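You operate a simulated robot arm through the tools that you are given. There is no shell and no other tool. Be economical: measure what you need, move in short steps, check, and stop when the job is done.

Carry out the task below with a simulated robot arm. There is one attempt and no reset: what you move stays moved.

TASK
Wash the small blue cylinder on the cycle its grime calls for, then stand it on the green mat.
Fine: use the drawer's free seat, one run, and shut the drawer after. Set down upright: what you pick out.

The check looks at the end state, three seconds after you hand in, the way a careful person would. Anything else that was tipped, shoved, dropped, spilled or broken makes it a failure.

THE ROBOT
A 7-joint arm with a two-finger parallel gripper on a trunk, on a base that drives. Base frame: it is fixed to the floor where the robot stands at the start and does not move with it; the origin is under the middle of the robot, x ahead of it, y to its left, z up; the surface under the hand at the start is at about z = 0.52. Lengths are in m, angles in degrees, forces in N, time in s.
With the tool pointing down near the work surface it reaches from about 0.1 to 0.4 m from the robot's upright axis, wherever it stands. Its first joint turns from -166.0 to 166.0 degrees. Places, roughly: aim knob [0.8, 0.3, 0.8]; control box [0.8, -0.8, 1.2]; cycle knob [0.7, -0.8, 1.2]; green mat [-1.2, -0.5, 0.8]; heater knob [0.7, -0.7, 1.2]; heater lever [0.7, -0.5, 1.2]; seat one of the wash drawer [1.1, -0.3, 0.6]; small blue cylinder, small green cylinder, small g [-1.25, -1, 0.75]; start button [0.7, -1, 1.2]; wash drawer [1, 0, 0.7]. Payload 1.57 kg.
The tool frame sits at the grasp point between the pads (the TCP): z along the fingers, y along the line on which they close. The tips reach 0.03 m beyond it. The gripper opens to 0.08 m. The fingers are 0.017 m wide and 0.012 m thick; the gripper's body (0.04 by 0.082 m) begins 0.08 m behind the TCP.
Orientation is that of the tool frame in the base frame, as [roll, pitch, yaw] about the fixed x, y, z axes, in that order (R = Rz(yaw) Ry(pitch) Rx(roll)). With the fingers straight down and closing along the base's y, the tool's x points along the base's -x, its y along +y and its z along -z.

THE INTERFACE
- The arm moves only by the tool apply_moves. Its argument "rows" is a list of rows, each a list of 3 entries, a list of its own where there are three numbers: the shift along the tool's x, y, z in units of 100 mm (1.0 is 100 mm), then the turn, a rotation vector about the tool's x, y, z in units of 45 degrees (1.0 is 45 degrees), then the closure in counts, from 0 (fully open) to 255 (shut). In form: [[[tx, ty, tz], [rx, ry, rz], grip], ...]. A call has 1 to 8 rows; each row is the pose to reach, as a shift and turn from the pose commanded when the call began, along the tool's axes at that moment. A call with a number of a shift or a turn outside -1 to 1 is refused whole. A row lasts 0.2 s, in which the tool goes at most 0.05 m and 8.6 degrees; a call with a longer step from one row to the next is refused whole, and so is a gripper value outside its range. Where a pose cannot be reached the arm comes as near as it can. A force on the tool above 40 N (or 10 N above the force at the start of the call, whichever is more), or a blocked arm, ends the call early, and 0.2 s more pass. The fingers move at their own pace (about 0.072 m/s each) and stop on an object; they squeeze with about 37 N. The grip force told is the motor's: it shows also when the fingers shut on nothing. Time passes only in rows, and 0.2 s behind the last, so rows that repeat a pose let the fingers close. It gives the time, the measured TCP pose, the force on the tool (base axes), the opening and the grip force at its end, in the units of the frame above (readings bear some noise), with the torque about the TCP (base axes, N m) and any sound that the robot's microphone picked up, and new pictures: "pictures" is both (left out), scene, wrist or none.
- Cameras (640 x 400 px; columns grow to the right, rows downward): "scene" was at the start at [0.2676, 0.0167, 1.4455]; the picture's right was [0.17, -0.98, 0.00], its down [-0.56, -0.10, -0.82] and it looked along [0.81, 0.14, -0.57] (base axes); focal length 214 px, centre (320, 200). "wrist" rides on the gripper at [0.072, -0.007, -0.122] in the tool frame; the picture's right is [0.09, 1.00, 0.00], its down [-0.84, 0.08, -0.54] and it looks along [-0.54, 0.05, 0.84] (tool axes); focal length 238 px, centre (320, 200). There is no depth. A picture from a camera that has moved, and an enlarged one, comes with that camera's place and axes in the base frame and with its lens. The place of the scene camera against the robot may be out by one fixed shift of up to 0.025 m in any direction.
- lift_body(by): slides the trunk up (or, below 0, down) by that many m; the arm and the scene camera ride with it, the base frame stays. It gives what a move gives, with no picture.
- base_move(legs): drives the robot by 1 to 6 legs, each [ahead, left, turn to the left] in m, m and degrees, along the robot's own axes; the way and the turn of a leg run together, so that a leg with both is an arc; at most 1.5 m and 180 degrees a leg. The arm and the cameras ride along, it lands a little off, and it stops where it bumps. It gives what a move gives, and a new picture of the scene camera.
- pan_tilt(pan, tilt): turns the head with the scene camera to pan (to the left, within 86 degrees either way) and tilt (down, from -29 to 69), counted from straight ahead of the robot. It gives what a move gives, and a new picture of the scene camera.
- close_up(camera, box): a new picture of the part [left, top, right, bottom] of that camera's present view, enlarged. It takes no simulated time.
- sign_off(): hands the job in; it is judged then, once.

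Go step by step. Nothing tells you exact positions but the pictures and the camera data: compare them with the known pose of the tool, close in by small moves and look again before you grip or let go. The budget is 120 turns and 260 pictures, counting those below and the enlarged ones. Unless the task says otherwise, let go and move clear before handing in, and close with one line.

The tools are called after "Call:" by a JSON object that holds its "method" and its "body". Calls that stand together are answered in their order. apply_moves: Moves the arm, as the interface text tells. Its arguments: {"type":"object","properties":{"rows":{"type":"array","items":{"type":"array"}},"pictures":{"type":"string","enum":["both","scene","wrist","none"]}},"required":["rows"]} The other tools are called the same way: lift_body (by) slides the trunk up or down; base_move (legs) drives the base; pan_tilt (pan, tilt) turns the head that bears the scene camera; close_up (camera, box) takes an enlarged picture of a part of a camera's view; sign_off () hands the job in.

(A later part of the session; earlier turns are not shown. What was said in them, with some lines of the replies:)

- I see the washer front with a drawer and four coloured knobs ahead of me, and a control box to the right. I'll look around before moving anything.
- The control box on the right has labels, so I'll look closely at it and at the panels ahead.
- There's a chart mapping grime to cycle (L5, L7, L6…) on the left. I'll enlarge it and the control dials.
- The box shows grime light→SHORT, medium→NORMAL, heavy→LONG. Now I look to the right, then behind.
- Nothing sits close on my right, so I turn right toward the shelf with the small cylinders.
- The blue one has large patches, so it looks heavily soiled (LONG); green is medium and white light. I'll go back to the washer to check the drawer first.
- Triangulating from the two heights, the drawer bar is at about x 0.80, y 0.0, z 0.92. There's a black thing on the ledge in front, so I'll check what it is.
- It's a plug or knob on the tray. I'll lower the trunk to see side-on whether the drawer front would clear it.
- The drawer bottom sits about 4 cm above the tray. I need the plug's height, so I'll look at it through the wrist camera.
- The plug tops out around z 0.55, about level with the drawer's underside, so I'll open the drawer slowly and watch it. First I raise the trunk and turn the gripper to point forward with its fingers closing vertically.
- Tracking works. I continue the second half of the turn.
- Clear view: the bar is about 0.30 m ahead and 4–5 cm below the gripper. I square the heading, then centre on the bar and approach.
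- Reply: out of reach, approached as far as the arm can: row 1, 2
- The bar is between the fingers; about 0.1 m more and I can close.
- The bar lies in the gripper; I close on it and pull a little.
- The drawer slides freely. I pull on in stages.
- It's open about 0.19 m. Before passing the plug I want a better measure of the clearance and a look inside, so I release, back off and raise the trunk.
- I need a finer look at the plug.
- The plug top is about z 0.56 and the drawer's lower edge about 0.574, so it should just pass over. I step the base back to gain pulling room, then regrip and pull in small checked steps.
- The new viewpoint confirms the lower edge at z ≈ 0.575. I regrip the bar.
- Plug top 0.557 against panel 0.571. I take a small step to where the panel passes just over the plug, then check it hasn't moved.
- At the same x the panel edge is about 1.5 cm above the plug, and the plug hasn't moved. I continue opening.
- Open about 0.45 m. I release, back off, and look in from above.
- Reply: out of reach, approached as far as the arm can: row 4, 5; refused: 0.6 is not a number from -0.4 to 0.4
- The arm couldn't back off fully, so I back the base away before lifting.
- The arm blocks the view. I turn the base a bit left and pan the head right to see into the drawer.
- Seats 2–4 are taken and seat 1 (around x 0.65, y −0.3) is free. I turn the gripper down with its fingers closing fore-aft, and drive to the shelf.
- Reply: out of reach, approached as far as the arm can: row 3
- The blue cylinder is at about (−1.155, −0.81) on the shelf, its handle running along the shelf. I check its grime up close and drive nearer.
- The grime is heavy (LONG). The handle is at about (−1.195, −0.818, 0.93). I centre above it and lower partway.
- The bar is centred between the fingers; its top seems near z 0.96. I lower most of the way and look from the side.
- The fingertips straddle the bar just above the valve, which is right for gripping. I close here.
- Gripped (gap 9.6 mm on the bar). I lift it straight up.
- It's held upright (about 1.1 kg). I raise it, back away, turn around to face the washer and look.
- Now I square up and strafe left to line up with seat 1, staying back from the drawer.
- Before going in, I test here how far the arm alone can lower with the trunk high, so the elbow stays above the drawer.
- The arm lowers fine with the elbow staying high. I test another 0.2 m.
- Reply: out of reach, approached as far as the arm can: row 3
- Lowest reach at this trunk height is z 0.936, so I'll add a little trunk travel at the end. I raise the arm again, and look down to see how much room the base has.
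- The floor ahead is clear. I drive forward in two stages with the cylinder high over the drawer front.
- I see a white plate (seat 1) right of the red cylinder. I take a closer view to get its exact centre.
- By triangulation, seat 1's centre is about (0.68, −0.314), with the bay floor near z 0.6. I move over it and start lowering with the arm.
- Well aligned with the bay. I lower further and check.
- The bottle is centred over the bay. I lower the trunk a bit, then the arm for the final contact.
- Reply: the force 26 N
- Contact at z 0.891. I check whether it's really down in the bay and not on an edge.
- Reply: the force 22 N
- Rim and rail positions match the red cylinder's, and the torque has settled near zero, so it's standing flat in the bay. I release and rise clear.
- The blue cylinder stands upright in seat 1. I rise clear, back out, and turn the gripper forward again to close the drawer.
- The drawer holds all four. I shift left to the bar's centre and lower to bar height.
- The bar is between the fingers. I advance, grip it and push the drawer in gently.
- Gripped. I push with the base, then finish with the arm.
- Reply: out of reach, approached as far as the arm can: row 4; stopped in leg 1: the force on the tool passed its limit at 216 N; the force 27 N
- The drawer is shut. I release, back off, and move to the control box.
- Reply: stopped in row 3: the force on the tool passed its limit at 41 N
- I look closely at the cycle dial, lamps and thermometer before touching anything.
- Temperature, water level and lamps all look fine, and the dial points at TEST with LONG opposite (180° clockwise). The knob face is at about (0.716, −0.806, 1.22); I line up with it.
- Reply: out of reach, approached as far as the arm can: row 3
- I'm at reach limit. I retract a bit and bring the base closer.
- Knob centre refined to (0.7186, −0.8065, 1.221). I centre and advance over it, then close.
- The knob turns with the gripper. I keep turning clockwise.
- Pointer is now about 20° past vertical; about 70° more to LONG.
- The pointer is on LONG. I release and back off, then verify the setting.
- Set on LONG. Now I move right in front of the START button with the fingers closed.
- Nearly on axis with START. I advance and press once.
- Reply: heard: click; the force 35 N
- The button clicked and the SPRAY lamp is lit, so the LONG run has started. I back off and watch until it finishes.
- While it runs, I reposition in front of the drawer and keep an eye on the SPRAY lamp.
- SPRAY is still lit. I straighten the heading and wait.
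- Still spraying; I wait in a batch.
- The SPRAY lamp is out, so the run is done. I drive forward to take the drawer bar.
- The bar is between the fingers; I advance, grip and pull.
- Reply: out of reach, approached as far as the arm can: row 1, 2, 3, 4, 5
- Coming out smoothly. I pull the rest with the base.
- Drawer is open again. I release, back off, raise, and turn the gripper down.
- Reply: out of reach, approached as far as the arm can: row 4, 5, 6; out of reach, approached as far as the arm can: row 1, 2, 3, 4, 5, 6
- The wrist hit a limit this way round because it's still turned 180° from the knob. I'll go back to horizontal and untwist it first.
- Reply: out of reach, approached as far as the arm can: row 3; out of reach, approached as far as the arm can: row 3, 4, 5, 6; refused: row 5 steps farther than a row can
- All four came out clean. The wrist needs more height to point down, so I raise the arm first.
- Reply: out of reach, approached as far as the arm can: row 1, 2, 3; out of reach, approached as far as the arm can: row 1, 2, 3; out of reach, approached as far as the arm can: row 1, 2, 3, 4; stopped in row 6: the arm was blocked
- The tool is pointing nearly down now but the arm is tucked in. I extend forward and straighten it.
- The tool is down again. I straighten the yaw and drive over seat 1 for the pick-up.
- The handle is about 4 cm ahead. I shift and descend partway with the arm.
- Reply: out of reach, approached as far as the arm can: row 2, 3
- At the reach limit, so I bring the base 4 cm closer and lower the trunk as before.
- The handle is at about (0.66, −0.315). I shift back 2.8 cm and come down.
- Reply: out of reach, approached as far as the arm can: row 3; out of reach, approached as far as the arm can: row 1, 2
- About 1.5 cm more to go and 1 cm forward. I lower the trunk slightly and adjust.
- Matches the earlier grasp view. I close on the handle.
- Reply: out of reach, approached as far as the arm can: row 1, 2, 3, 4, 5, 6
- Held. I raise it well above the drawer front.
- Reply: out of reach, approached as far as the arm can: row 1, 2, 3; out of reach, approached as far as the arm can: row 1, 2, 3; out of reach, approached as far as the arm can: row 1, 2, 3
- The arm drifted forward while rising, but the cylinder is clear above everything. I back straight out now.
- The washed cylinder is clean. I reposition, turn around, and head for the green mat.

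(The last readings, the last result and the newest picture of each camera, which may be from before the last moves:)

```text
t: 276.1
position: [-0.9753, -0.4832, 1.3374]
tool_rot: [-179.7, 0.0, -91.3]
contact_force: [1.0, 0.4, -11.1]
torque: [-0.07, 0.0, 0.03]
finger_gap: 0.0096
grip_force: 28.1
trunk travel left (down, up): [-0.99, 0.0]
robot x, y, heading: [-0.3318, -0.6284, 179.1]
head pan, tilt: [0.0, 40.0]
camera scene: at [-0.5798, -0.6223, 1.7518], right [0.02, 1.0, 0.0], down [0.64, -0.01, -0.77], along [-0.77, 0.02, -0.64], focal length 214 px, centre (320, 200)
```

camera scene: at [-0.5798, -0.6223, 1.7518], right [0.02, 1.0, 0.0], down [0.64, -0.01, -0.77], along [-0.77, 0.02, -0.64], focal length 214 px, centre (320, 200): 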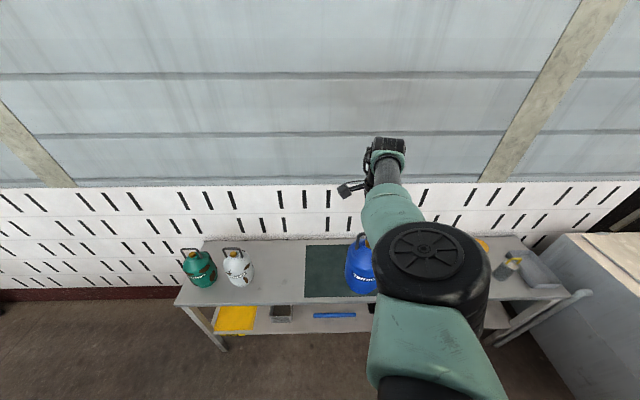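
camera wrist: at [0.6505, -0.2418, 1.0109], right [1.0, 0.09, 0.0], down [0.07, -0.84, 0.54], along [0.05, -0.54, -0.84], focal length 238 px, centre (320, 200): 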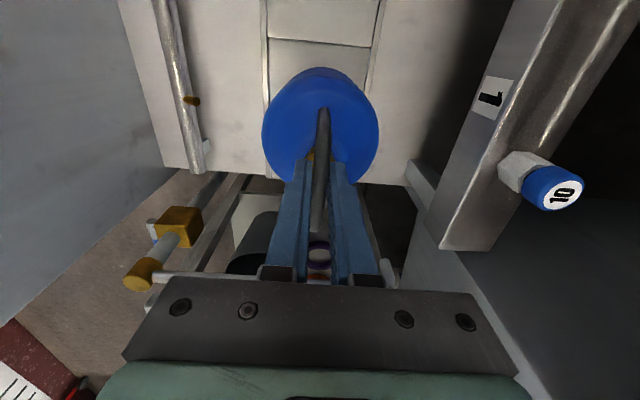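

I move over the mat.

Call:
{"method": "base_move", "body": {"legs": [[0, 0, 0.9], [0.215, 0, 0]]}}

Call:
{"method": "lift_body", "body": {"by": -0.2}}

Call:
{"method": "pan_tilt", "body": {"pan": 0, "tilt": 45}}

Call:
{"method": "close_up", "body": {"camera": "wrist", "box": [0, 0, 640, 400]}}

```text
t: 278.1
position: [-1.1909, -0.4929, 1.3386]
tool_rot: [-179.7, -0.1, -90.3]
contact_force: [1.6, 0.3, -11.3]
torque: [-0.06, -0.03, -0.04]
finger_gap: 0.0095
grip_force: 27.4
trunk travel left (down, up): [-0.99, 0.0]
robot x, y, heading: [-0.5478, -0.6297, 179.8]
head pan, tilt: [0.0, 40.0]
camera scene: at [-0.7941, -0.6257, 1.7522], right [0.0, 1.0, 0.0], down [0.64, 0.0, -0.77], along [-0.77, 0.0, -0.64], focal length 214 px, centre (320, 200)
```

scene: 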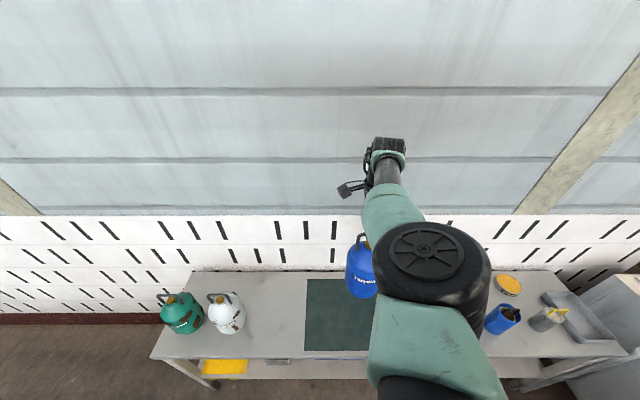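

```text
t: 280.3
position: [-1.1927, -0.4936, 1.1373]
tool_rot: [-179.7, -0.1, -90.4]
contact_force: [-1.4, -0.3, -11.8]
torque: [-0.08, -0.05, 0.03]
finger_gap: 0.0097
grip_force: 28.0
trunk travel left (down, up): [-0.79, 0.2]
robot x, y, heading: [-0.5472, -0.6288, 179.8]
head pan, tilt: [0.0, 40.0]
```

```text
t: 281.0
position: [-1.1932, -0.493, 1.1381]
tool_rot: [-179.7, -0.1, -90.3]
contact_force: [-0.2, -0.2, -12.4]
torque: [-0.11, -0.04, 0.01]
finger_gap: 0.0094
grip_force: 28.8
trunk travel left (down, up): [-0.79, 0.2]
robot x, y, heading: [-0.5504, -0.6249, 180.1]
head pan, tilt: [0.0, 45.0]
camera scene: at [-0.7918, -0.6258, 1.5446], right [0.0, 1.0, 0.0], down [0.71, 0.0, -0.71], along [-0.71, 0.0, -0.71], focal length 214 px, centre (320, 200)
```

scene: 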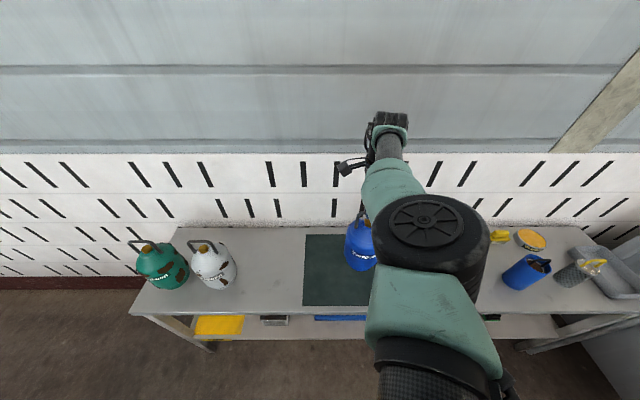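

```text
1.00 times, centred on (320, 200) of wrist (not enlarged: the box is as wide or as high as the picture)
camera zoom: at [-1.1876, -0.565, 1.2606], right [-1.0, -0.09, -0.01], down [-0.08, 0.84, 0.54], along [-0.04, 0.54, -0.84], focal length 238 px, centre (320, 200)
```

zoom: 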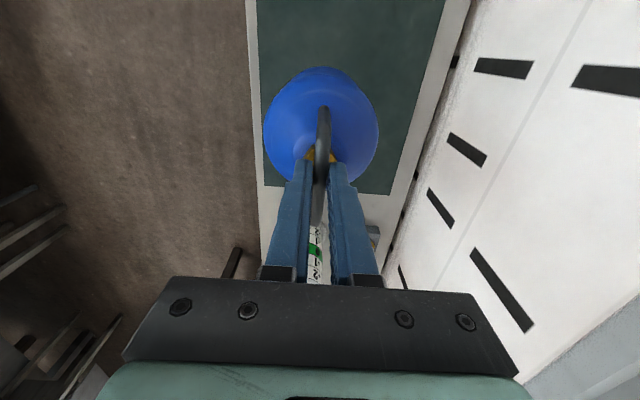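

The cylinder is over the mat's middle. I lower close, then feel for contact with the arm.

Call:
{"method": "lift_body", "body": {"by": -0.115}}

Call:
{"method": "apply_moves", "body": {"rows": [[[0, 0, 0.06], [0, 0, 0], 255], [[0, 0, 0.12], [0, 0, 0], 255], [[0, 0, 0.18], [0, 0, 0], 255]], "pictures": "both"}}

```text
t: 282.4
position: [-1.1921, -0.493, 1.0233]
tool_rot: [-179.7, -0.2, -90.3]
contact_force: [-0.8, 1.4, -10.7]
torque: [-0.1, -0.02, -0.01]
finger_gap: 0.0095
grip_force: 28.0
trunk travel left (down, up): [-0.675, 0.315]
robot x, y, heading: [-0.5489, -0.631, 179.9]
head pan, tilt: [0.0, 45.0]
```

```text
t: 283.2
position: [-1.1931, -0.4933, 1.0089]
tool_rot: [179.9, 0.0, -90.3]
contact_force: [-6.7, -1.1, 22.0]
torque: [0.02, 0.04, 0.03]
finger_gap: 0.0093
grip_force: 28.0
trunk travel left (down, up): [-0.675, 0.315]
robot x, y, heading: [-0.5453, -0.6283, 179.8]
head pan, tilt: [0.0, 45.0]
camera scene: at [-0.7888, -0.6269, 1.4305], right [0.0, 1.0, 0.0], down [0.71, 0.0, -0.71], along [-0.71, 0.0, -0.71], focal length 214 px, centre (320, 200)
camera wrist: at [-1.186, -0.5653, 1.1318], right [-1.0, -0.09, 0.0], down [-0.07, 0.84, 0.54], along [-0.05, 0.54, -0.84], focal length 238 px, centre (320, 200)
```

scene: 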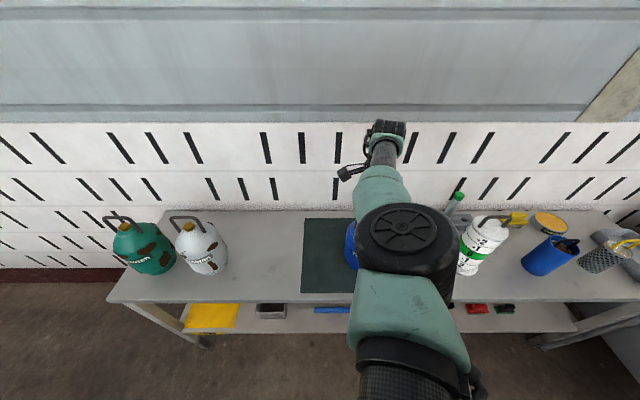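
wrist: 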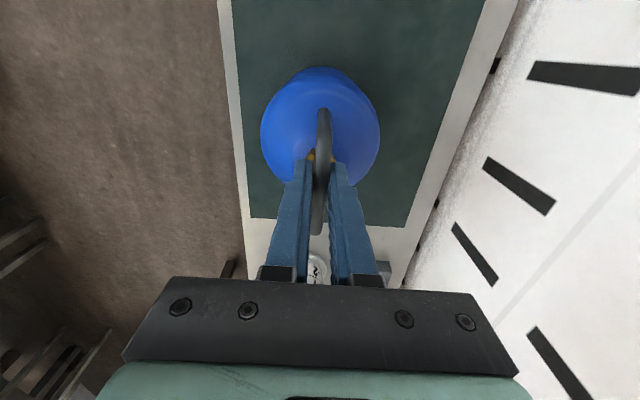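

It's standing on the mat. I ease off, open, and rise straight up.

Call:
{"method": "apply_moves", "body": {"rows": [[[0, 0, -0.06], [0, 0, 0], 255], [[0, 0, -0.06], [0, 0, 0], 150], [[0, 0, -0.06], [0, 0, 0], 0], [[0, 0, -0.06], [0, 0, 0], 0], [[0, 0, -0.06], [0, 0, 0], 0], [[0, 0, -0.06], [0, 0, 0], 0]], "pictures": "none"}}

Call:
{"method": "lift_body", "body": {"by": 0.3}}

Call:
{"method": "base_move", "body": {"legs": [[-0.3, 0, 0]]}}

Call:
{"method": "close_up", "body": {"camera": "scene", "box": [160, 200, 560, 400]}}

```text
t: 284.6
position: [-1.191, -0.4942, 1.0128]
tool_rot: [-179.7, -0.1, -90.3]
contact_force: [0.0, 1.0, -0.5]
torque: [0.02, -0.03, 0.03]
finger_gap: 0.08
grip_force: 0.1
trunk travel left (down, up): [-0.675, 0.315]
robot x, y, heading: [-0.5494, -0.6308, 179.4]
head pan, tilt: [0.0, 45.0]
```

```text
t: 287.6
position: [-1.1913, -0.4933, 1.3122]
tool_rot: [-179.6, -0.1, -90.3]
contact_force: [0.1, 0.7, -0.3]
torque: [0.0, -0.02, 0.02]
finger_gap: 0.0799
grip_force: 0.1
trunk travel left (down, up): [-0.975, 0.015]
robot x, y, heading: [-0.5511, -0.6281, 179.7]
head pan, tilt: [0.0, 45.0]
```

```text
t: 289.6
position: [-0.9051, -0.4961, 1.3102]
tool_rot: [-179.7, -0.2, -90.1]
contact_force: [0.9, 0.6, 0.3]
torque: [0.0, 0.01, -0.01]
finger_gap: 0.08
grip_force: 0.0
trunk travel left (down, up): [-0.975, 0.015]
robot x, y, heading: [-0.2621, -0.6272, -180.0]
head pan, tilt: [0.0, 45.0]
camera scene: at [-0.5033, -0.6273, 1.7297], right [0.0, 1.0, 0.0], down [0.71, 0.0, -0.71], along [-0.71, 0.0, -0.71], focal length 214 px, centre (320, 200)
```

scene: 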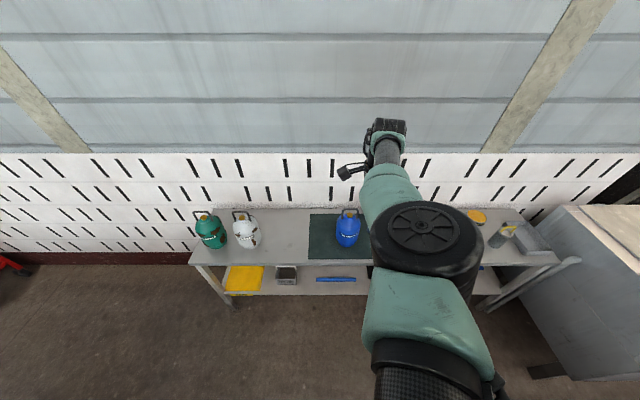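

```text
1.60 times, centred on (360, 300) of scene
camera zoom: at [-0.5033, -0.6273, 1.7297], right [0.0, 1.0, 0.0], down [0.71, 0.0, -0.71], along [-0.71, 0.0, -0.71], focal length 343 px, centre (256, 40)
```

zoom: 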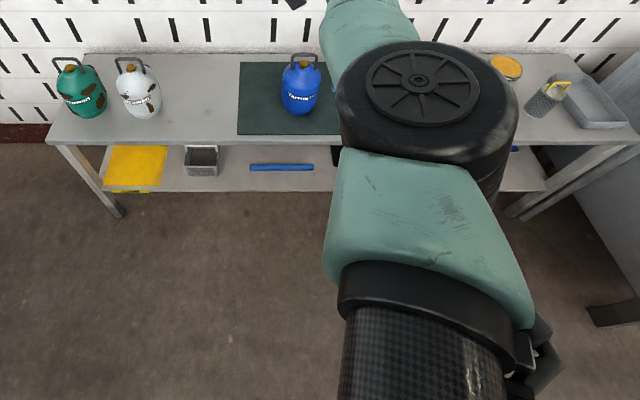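

It stands upright on the mat. Now I turn back and shut the drawer.

Call:
{"method": "base_move", "body": {"legs": [[0, 0, 90], [0, 0, 90], [-0.12, 0.68, 0]]}}

Call:
{"method": "apply_moves", "body": {"rows": [[[0, 0, 0], [-0.18, 0, 0], 0], [[0, 0, 0], [-0.36, 0, 0], 0], [[0, 0, 0], [-0.54, 0, 0], 0], [[0, 0, 0], [-0.72, 0, 0], 0], [[0, 0, 0], [-0.9, 0, 0], 0], [[0, 0, 0], [-1.0, 0, 0], 0]], "pictures": "none"}}

Call:
{"method": "apply_moves", "body": {"rows": [[[0, 0, 0], [-0.18, 0, 0], 0], [[0, 0, 0], [-0.36, 0, 0], 0], [[0, 0, 0], [-0.54, 0, 0], 0], [[0, 0, 0], [-0.72, 0, 0], 0], [[0, 0, 0], [-0.9, 0, 0], 0], [[0, 0, 0], [-1.0, 0, 0], 0]], "pictures": "scene"}}

```text
t: 301.0
position: [0.2624, -0.0839, 1.3109]
tool_rot: [-179.8, -0.1, 90.5]
contact_force: [0.4, -0.4, 0.7]
torque: [-0.01, -0.02, -0.03]
finger_gap: 0.0802
grip_force: 0.1
trunk travel left (down, up): [-0.975, 0.015]
robot x, y, heading: [-0.3804, 0.0425, 0.9]
head pan, tilt: [0.0, 45.0]
camera scene: at [-0.1177, 0.0452, 1.7299], right [0.01, -1.0, 0.0], down [-0.71, -0.01, -0.71], along [0.71, 0.01, -0.71], focal length 214 px, centre (320, 200)
```

scene: 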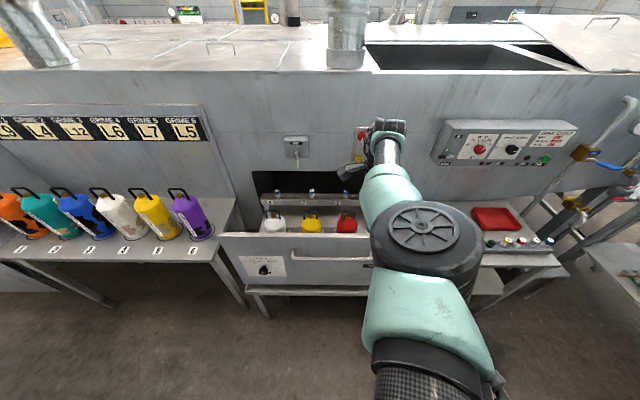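

```text
t: 302.4
position: [0.3915, -0.1273, 1.2788]
tool_rot: [135.1, -0.1, 90.6]
contact_force: [-1.1, -0.4, -1.1]
torque: [0.04, -0.01, 0.01]
finger_gap: 0.0799
grip_force: 0.1
out of reach, approached as far as the arm can: row 1, 2, 3, 4, 5, 6
trunk travel left (down, up): [-0.975, 0.015]
robot x, y, heading: [-0.3767, 0.0428, 0.8]
head pan, tilt: [0.0, 45.0]
```

```text
t: 303.8
position: [0.4139, -0.131, 1.2818]
tool_rot: [115.4, -0.5, 90.3]
contact_force: [-0.7, 0.8, -0.3]
torque: [0.01, 0.0, -0.01]
finger_gap: 0.0802
grip_force: 0.1
out of reach, approached as far as the arm can: row 1, 2, 3, 4, 5, 6
trunk travel left (down, up): [-0.975, 0.015]
robot x, y, heading: [-0.3802, 0.041, 0.3]
head pan, tilt: [0.0, 45.0]
camera scene: at [-0.1178, 0.0459, 1.7299], right [0.01, -1.0, 0.0], down [-0.71, -0.01, -0.71], along [0.71, 0.01, -0.71], focal length 214 px, centre (320, 200)
```

scene: 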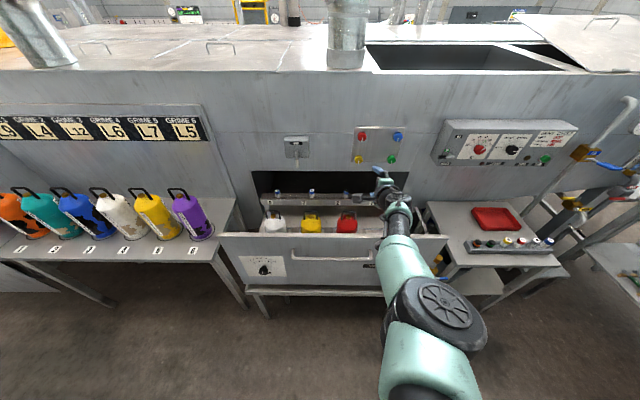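

The gripper points forward with a slight downward tilt, which is good enough to push the drawer front shut with closed fingers. I back off and lower to panel height.

Call:
{"method": "base_move", "body": {"legs": [[-0.28, 0.08, -0.5]]}}

Call:
{"method": "apply_moves", "body": {"rows": [[[0, 0, -0.2], [-0.18, 0, 0], 255], [[0, 0, -0.4], [-0.3, 0, 0], 255], [[0, 0, -0.4], [-0.45, 0, 0], 255], [[0, 0, -0.4], [-0.55, 0, 0], 255], [[0, 0, -0.4], [-0.55, 0, 0], 255], [[0, 0, -0.4], [-0.55, 0, 0], 255]], "pictures": "none"}}

Call:
{"method": "lift_body", "body": {"by": -0.25}}

Call:
{"method": "pan_tilt", "body": {"pan": 0, "tilt": 35}}

```text
t: 305.8
position: [0.1337, -0.0624, 1.2806]
tool_rot: [115.4, -0.4, 89.7]
contact_force: [0.8, -0.8, 0.3]
torque: [-0.01, -0.01, 0.07]
finger_gap: 0.0799
grip_force: 0.0
trunk travel left (down, up): [-0.975, 0.015]
robot x, y, heading: [-0.6605, 0.1207, 0.2]
head pan, tilt: [0.0, 45.0]
camera scene: at [-0.396, 0.1208, 1.7297], right [0.0, -1.0, 0.0], down [-0.71, 0.0, -0.71], along [0.71, 0.0, -0.71], focal length 214 px, centre (320, 200)
```

scene: 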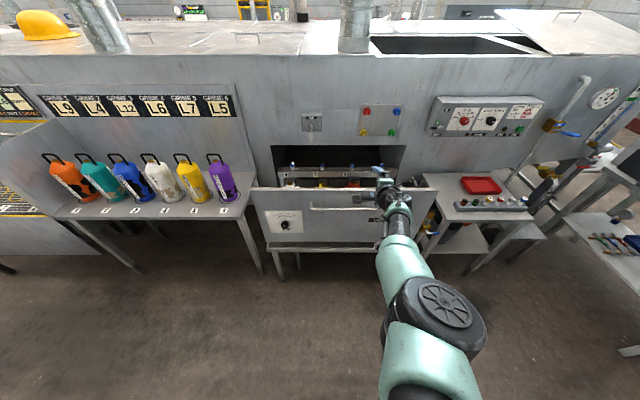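

```text
t: 307.2
position: [0.1488, -0.064, 1.3233]
tool_rot: [111.8, -0.9, 89.0]
contact_force: [0.8, -0.2, 0.5]
torque: [0.01, 0.0, 0.02]
finger_gap: 0.0
grip_force: 21.5
out of reach, approached as far as the arm can: row 1, 2, 3, 4, 5, 6
trunk travel left (down, up): [-0.975, 0.015]
robot x, y, heading: [-0.6595, 0.1196, 0.0]
head pan, tilt: [0.0, 45.0]
```

```text
t: 309.8
position: [0.1495, -0.0628, 1.0735]
tool_rot: [112.0, -0.8, 89.0]
contact_force: [-0.4, -0.4, 0.3]
torque: [0.0, 0.02, 0.02]
finger_gap: 0.0
grip_force: 21.0
trunk travel left (down, up): [-0.725, 0.265]
robot x, y, heading: [-0.6591, 0.1174, 0.2]
head pan, tilt: [0.0, 45.0]
```

```text
t: 310.5
position: [0.1502, -0.0644, 1.0732]
tool_rot: [112.0, -0.9, 88.9]
contact_force: [-1.2, 0.6, 0.9]
torque: [0.02, 0.02, -0.02]
finger_gap: 0.0
grip_force: 21.7
trunk travel left (down, up): [-0.725, 0.265]
robot x, y, heading: [-0.6613, 0.1182, 0.2]
head pan, tilt: [0.0, 35.0]
camera scene: at [-0.3906, 0.1212, 1.4947], right [0.0, -1.0, 0.0], down [-0.57, 0.0, -0.82], along [0.82, 0.0, -0.57], focal length 214 px, centre (320, 200)
```

scene: 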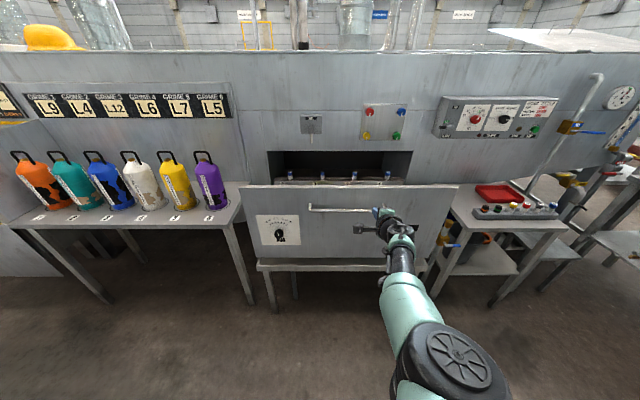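

Call:
{"method": "lift_body", "body": {"by": -0.215}}

Call:
{"method": "base_move", "body": {"legs": [[0.16, 0, 0]]}}

Call:
{"method": "close_up", "body": {"camera": "wrist", "box": [0, 0, 640, 400]}}

```text
t: 312.8
position: [0.1489, -0.0632, 0.8586]
tool_rot: [112.0, -1.0, 88.9]
contact_force: [-0.1, 0.0, -0.3]
torque: [0.01, 0.03, -0.03]
finger_gap: 0.0002
grip_force: 21.2
trunk travel left (down, up): [-0.51, 0.48]
robot x, y, heading: [-0.6609, 0.1179, 0.2]
head pan, tilt: [0.0, 35.0]
```

```text
t: 314.3
position: [0.3136, -0.0613, 0.8568]
tool_rot: [112.0, -0.9, 89.1]
contact_force: [0.3, 0.7, -0.5]
torque: [0.0, -0.01, 0.0]
finger_gap: 0.0
grip_force: 21.2
trunk travel left (down, up): [-0.51, 0.48]
robot x, y, heading: [-0.4948, 0.1215, 0.4]
head pan, tilt: [0.0, 35.0]
camera scene: at [-0.226, 0.1221, 1.2796], right [0.0, -1.0, 0.0], down [-0.57, 0.0, -0.82], along [0.82, 0.0, -0.57], focal length 214 px, centre (320, 200)
```

scene: 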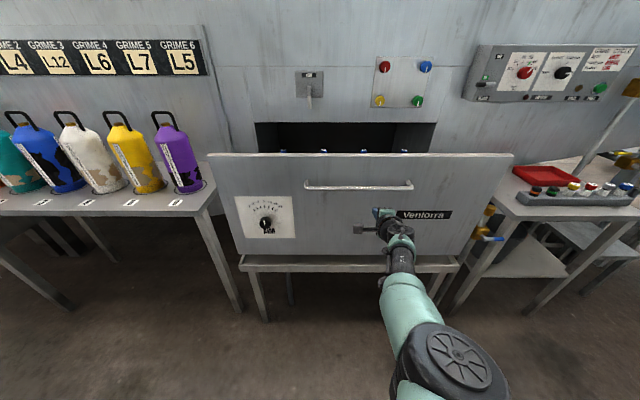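

```text
1.00 times, centred on (320, 200) of wrist (not enlarged: the box is as wide or as high as the picture)
camera zoom: at [0.1992, 0.0112, 0.8989], right [0.37, 0.07, 0.92], down [-0.49, -0.83, 0.26], along [0.79, -0.55, -0.28], focal length 238 px, centre (320, 200)
```

zoom: 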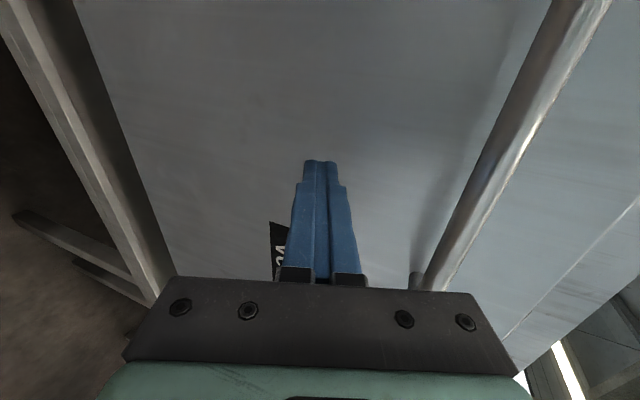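

Clear of the bar. I push the front in with the base.

Call:
{"method": "base_move", "body": {"legs": [[0.3, 0, 0]]}}

Call:
{"method": "base_move", "body": {"legs": [[0.12, 0, 0]]}}

```text
t: 316.3
position: [0.61, -0.0559, 0.8577]
tool_rot: [112.0, -1.0, 89.3]
contact_force: [-0.1, -0.9, -0.7]
torque: [-0.01, 0.02, 0.0]
finger_gap: 0.0
grip_force: 21.2
trunk travel left (down, up): [-0.51, 0.48]
robot x, y, heading: [-0.2064, 0.122, 0.7]
head pan, tilt: [0.0, 35.0]
camera scene: at [0.0682, 0.1255, 1.2796], right [0.01, -1.0, 0.0], down [-0.57, -0.01, -0.82], along [0.82, 0.01, -0.57], focal length 214 px, centre (320, 200)
```

scene: 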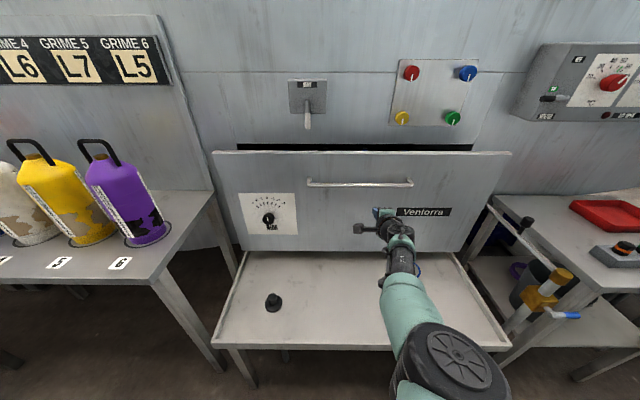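

```text
t: 317.5
position: [0.7274, -0.056, 0.8585]
tool_rot: [112.0, -0.9, 89.4]
contact_force: [0.9, 0.7, -0.6]
torque: [0.0, -0.01, 0.0]
finger_gap: 0.0002
grip_force: 21.1
trunk travel left (down, up): [-0.51, 0.48]
robot x, y, heading: [-0.0849, 0.1229, 0.5]
head pan, tilt: [0.0, 35.0]
camera scene: at [0.1864, 0.126, 1.2796], right [0.01, -1.0, 0.0], down [-0.57, 0.0, -0.82], along [0.82, 0.01, -0.57], focal length 214 px, centre (320, 200)
```

scene: 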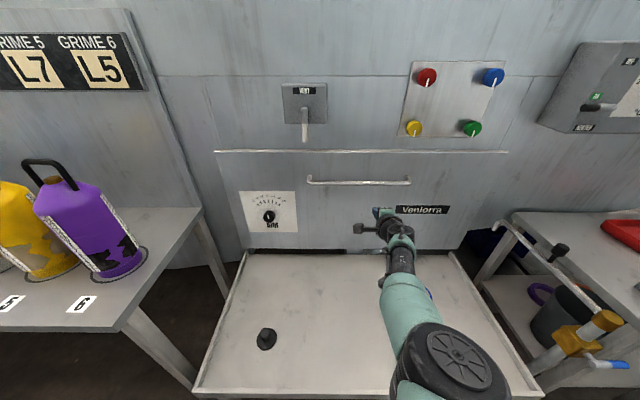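

Nearly in. I push the last few centimetres gently.

Call:
{"method": "base_move", "body": {"legs": [[0.05, 0, 0]]}}

Call:
{"method": "base_move", "body": {"legs": [[0.03, 0, 0]]}}

Call:
{"method": "close_up", "body": {"camera": "scene", "box": [180, 100, 520, 300]}}

```text
t: 318.4
position: [0.7769, -0.0547, 0.8566]
tool_rot: [112.1, -0.9, 89.3]
contact_force: [-0.9, -0.8, -0.2]
torque: [0.02, 0.01, 0.0]
finger_gap: 0.0
grip_force: 21.1
trunk travel left (down, up): [-0.51, 0.48]
robot x, y, heading: [-0.0341, 0.1233, 0.4]
head pan, tilt: [0.0, 35.0]
camera scene: at [0.2361, 0.1264, 1.2795], right [0.01, -1.0, 0.0], down [-0.57, 0.0, -0.82], along [0.82, 0.01, -0.57], focal length 214 px, centre (320, 200)
```

scene: 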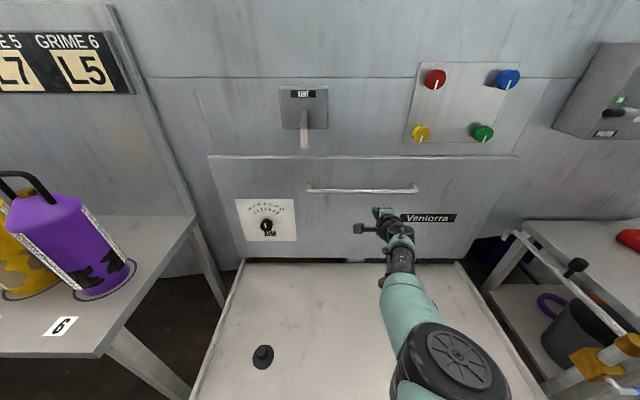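

```text
t: 319.3
position: [0.7872, -0.0536, 0.8596]
tool_rot: [112.0, -1.1, 90.0]
contact_force: [-30.6, 4.9, 12.8]
torque: [-0.01, -0.36, 0.14]
finger_gap: 0.0
grip_force: 21.5
trunk travel left (down, up): [-0.51, 0.48]
robot x, y, heading: [-0.0175, 0.127, 0.2]
head pan, tilt: [0.0, 35.0]
stopped in leg 1: the force on the tool passed its limit at 196 N (the readings are from after the stop); the commanded pose is now the measured one
camera scene: at [0.2472, 0.1272, 1.281], right [0.01, -1.0, 0.0], down [-0.57, 0.0, -0.82], along [0.82, 0.01, -0.57], focal length 214 px, centre (320, 200)
```

scene: 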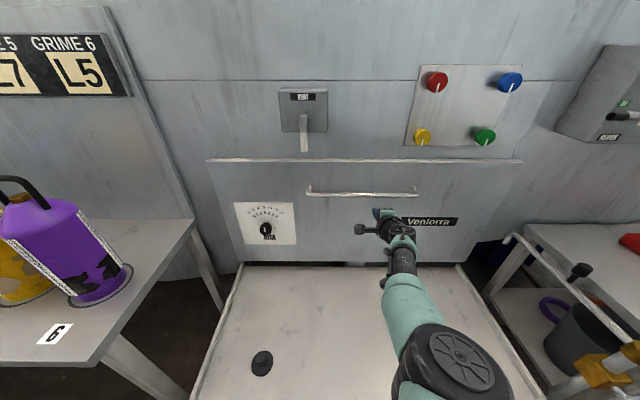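

```text
1.88 times, centred on (350, 200) of scene
camera zoom: at [0.2472, 0.1272, 1.281], right [0.01, -1.0, 0.0], down [-0.57, 0.0, -0.82], along [0.82, 0.01, -0.57], focal length 404 px, centre (264, 200)
```

zoom: 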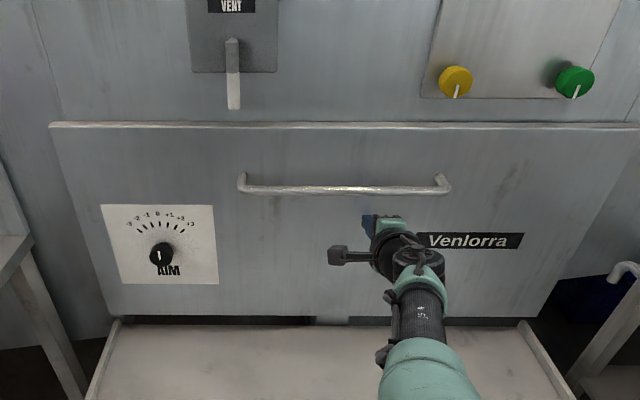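

The drawer is shut. I back clear and take a last look at the drawer and the shelf.

Call:
{"method": "base_move", "body": {"legs": [[-0.3, 0, 0]]}}

Call:
{"method": "lift_body", "body": {"by": 0.35}}

Call:
{"method": "base_move", "body": {"legs": [[0, 0, -145]]}}

Call:
{"method": "pan_tilt", "body": {"pan": 25, "tilt": 30}}

```text
t: 321.3
position: [0.4935, -0.0551, 0.8562]
tool_rot: [112.2, -1.1, 90.2]
contact_force: [-0.4, -0.5, 0.3]
torque: [0.02, -0.01, 0.02]
finger_gap: 0.0
grip_force: 21.1
trunk travel left (down, up): [-0.51, 0.48]
robot x, y, heading: [-0.3123, 0.1244, 0.5]
head pan, tilt: [0.0, 35.0]
camera scene: at [-0.0462, 0.1248, 1.2799], right [0.01, -1.0, 0.0], down [-0.57, -0.01, -0.82], along [0.82, 0.01, -0.57], focal length 214 px, centre (320, 200)
```

scene: 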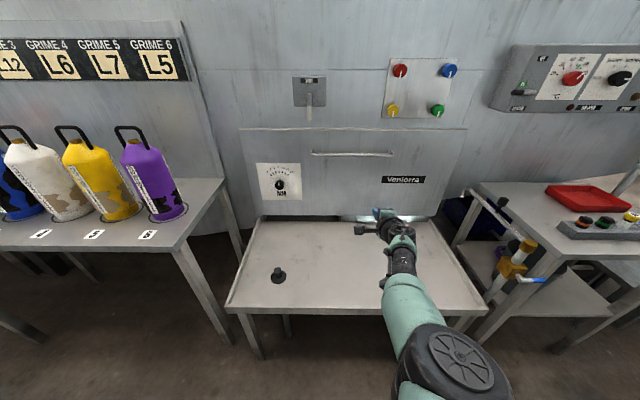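

```text
t: 324.7
position: [0.4941, -0.0548, 1.2062]
tool_rot: [112.3, -1.1, 90.1]
contact_force: [-0.1, 0.4, -0.3]
torque: [0.02, 0.0, 0.0]
finger_gap: 0.0
grip_force: 21.7
trunk travel left (down, up): [-0.86, 0.13]
robot x, y, heading: [-0.3128, 0.1199, 0.8]
head pan, tilt: [0.0, 35.0]
```

```text
t: 331.2
position: [-1.0915, -0.1628, 1.2062]
tool_rot: [112.2, -1.2, -57.6]
contact_force: [0.6, 0.2, 0.1]
torque: [-0.01, 0.0, -0.02]
finger_gap: 0.0
grip_force: 21.1
trunk travel left (down, up): [-0.86, 0.13]
robot x, y, heading: [-0.3203, 0.1177, -147.1]
head pan, tilt: [0.0, 35.0]
camera scene: at [-0.5202, -0.0183, 1.6298], right [-0.54, 0.84, 0.0], down [0.48, 0.31, -0.82], along [-0.69, -0.45, -0.57], focal length 214 px, centre (320, 200)
```

scene: 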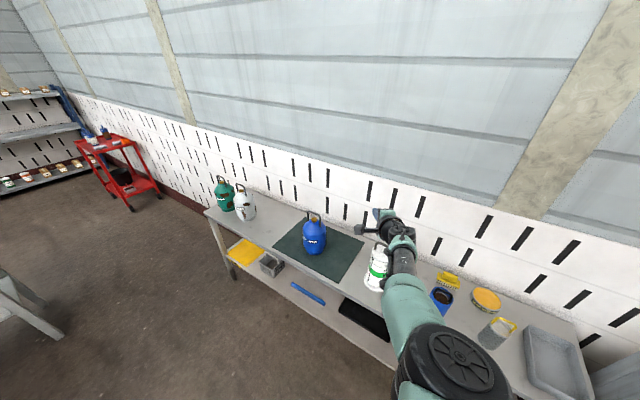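

```text
t: 332.1
position: [-1.0916, -0.1646, 1.206]
tool_rot: [112.3, -1.1, -57.6]
contact_force: [0.2, 0.0, 0.2]
torque: [0.02, -0.02, -0.02]
finger_gap: 0.0
grip_force: 21.3
trunk travel left (down, up): [-0.86, 0.13]
robot x, y, heading: [-0.3141, 0.1216, -147.0]
head pan, tilt: [25.0, 30.0]
camera scene: at [-0.4944, -0.047, 1.6375], right [-0.85, 0.53, 0.0], down [0.27, 0.42, -0.87], along [-0.46, -0.73, -0.5], focal length 214 px, centre (320, 200)
```

scene: 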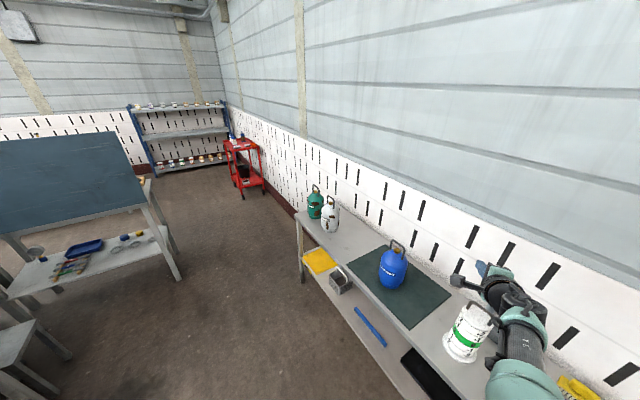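

The clean blue cylinder stands upright on the green mat and nothing else has been disturbed. I back the arm clear of the shelf and hand in.

Call:
{"method": "base_move", "body": {"legs": [[-0.2, 0, 0]]}}

Call:
{"method": "sign_off", "body": {}}

```text
t: 333.7
position: [-0.925, -0.0563, 1.2062]
tool_rot: [112.2, -1.1, -57.6]
contact_force: [-0.2, -0.4, -0.4]
torque: [-0.02, -0.02, -0.02]
finger_gap: 0.0
grip_force: 21.4
trunk travel left (down, up): [-0.86, 0.13]
robot x, y, heading: [-0.1467, 0.2282, -147.0]
head pan, tilt: [25.0, 30.0]
camera scene: at [-0.3278, 0.0609, 1.6375], right [-0.85, 0.53, 0.0], down [0.27, 0.42, -0.87], along [-0.46, -0.73, -0.5], focal length 214 px, centre (320, 200)
```

scene: 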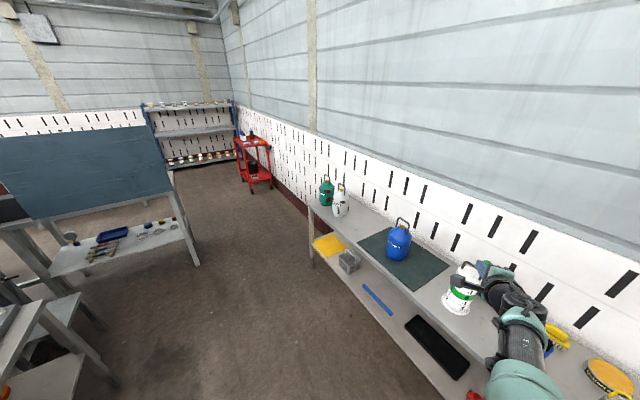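

```text
The job is handed in.
```

I washed the small blue cylinder in seat 1 with one LONG run for its heavy grime, stood it upright on the green mat, and shut the drawer.
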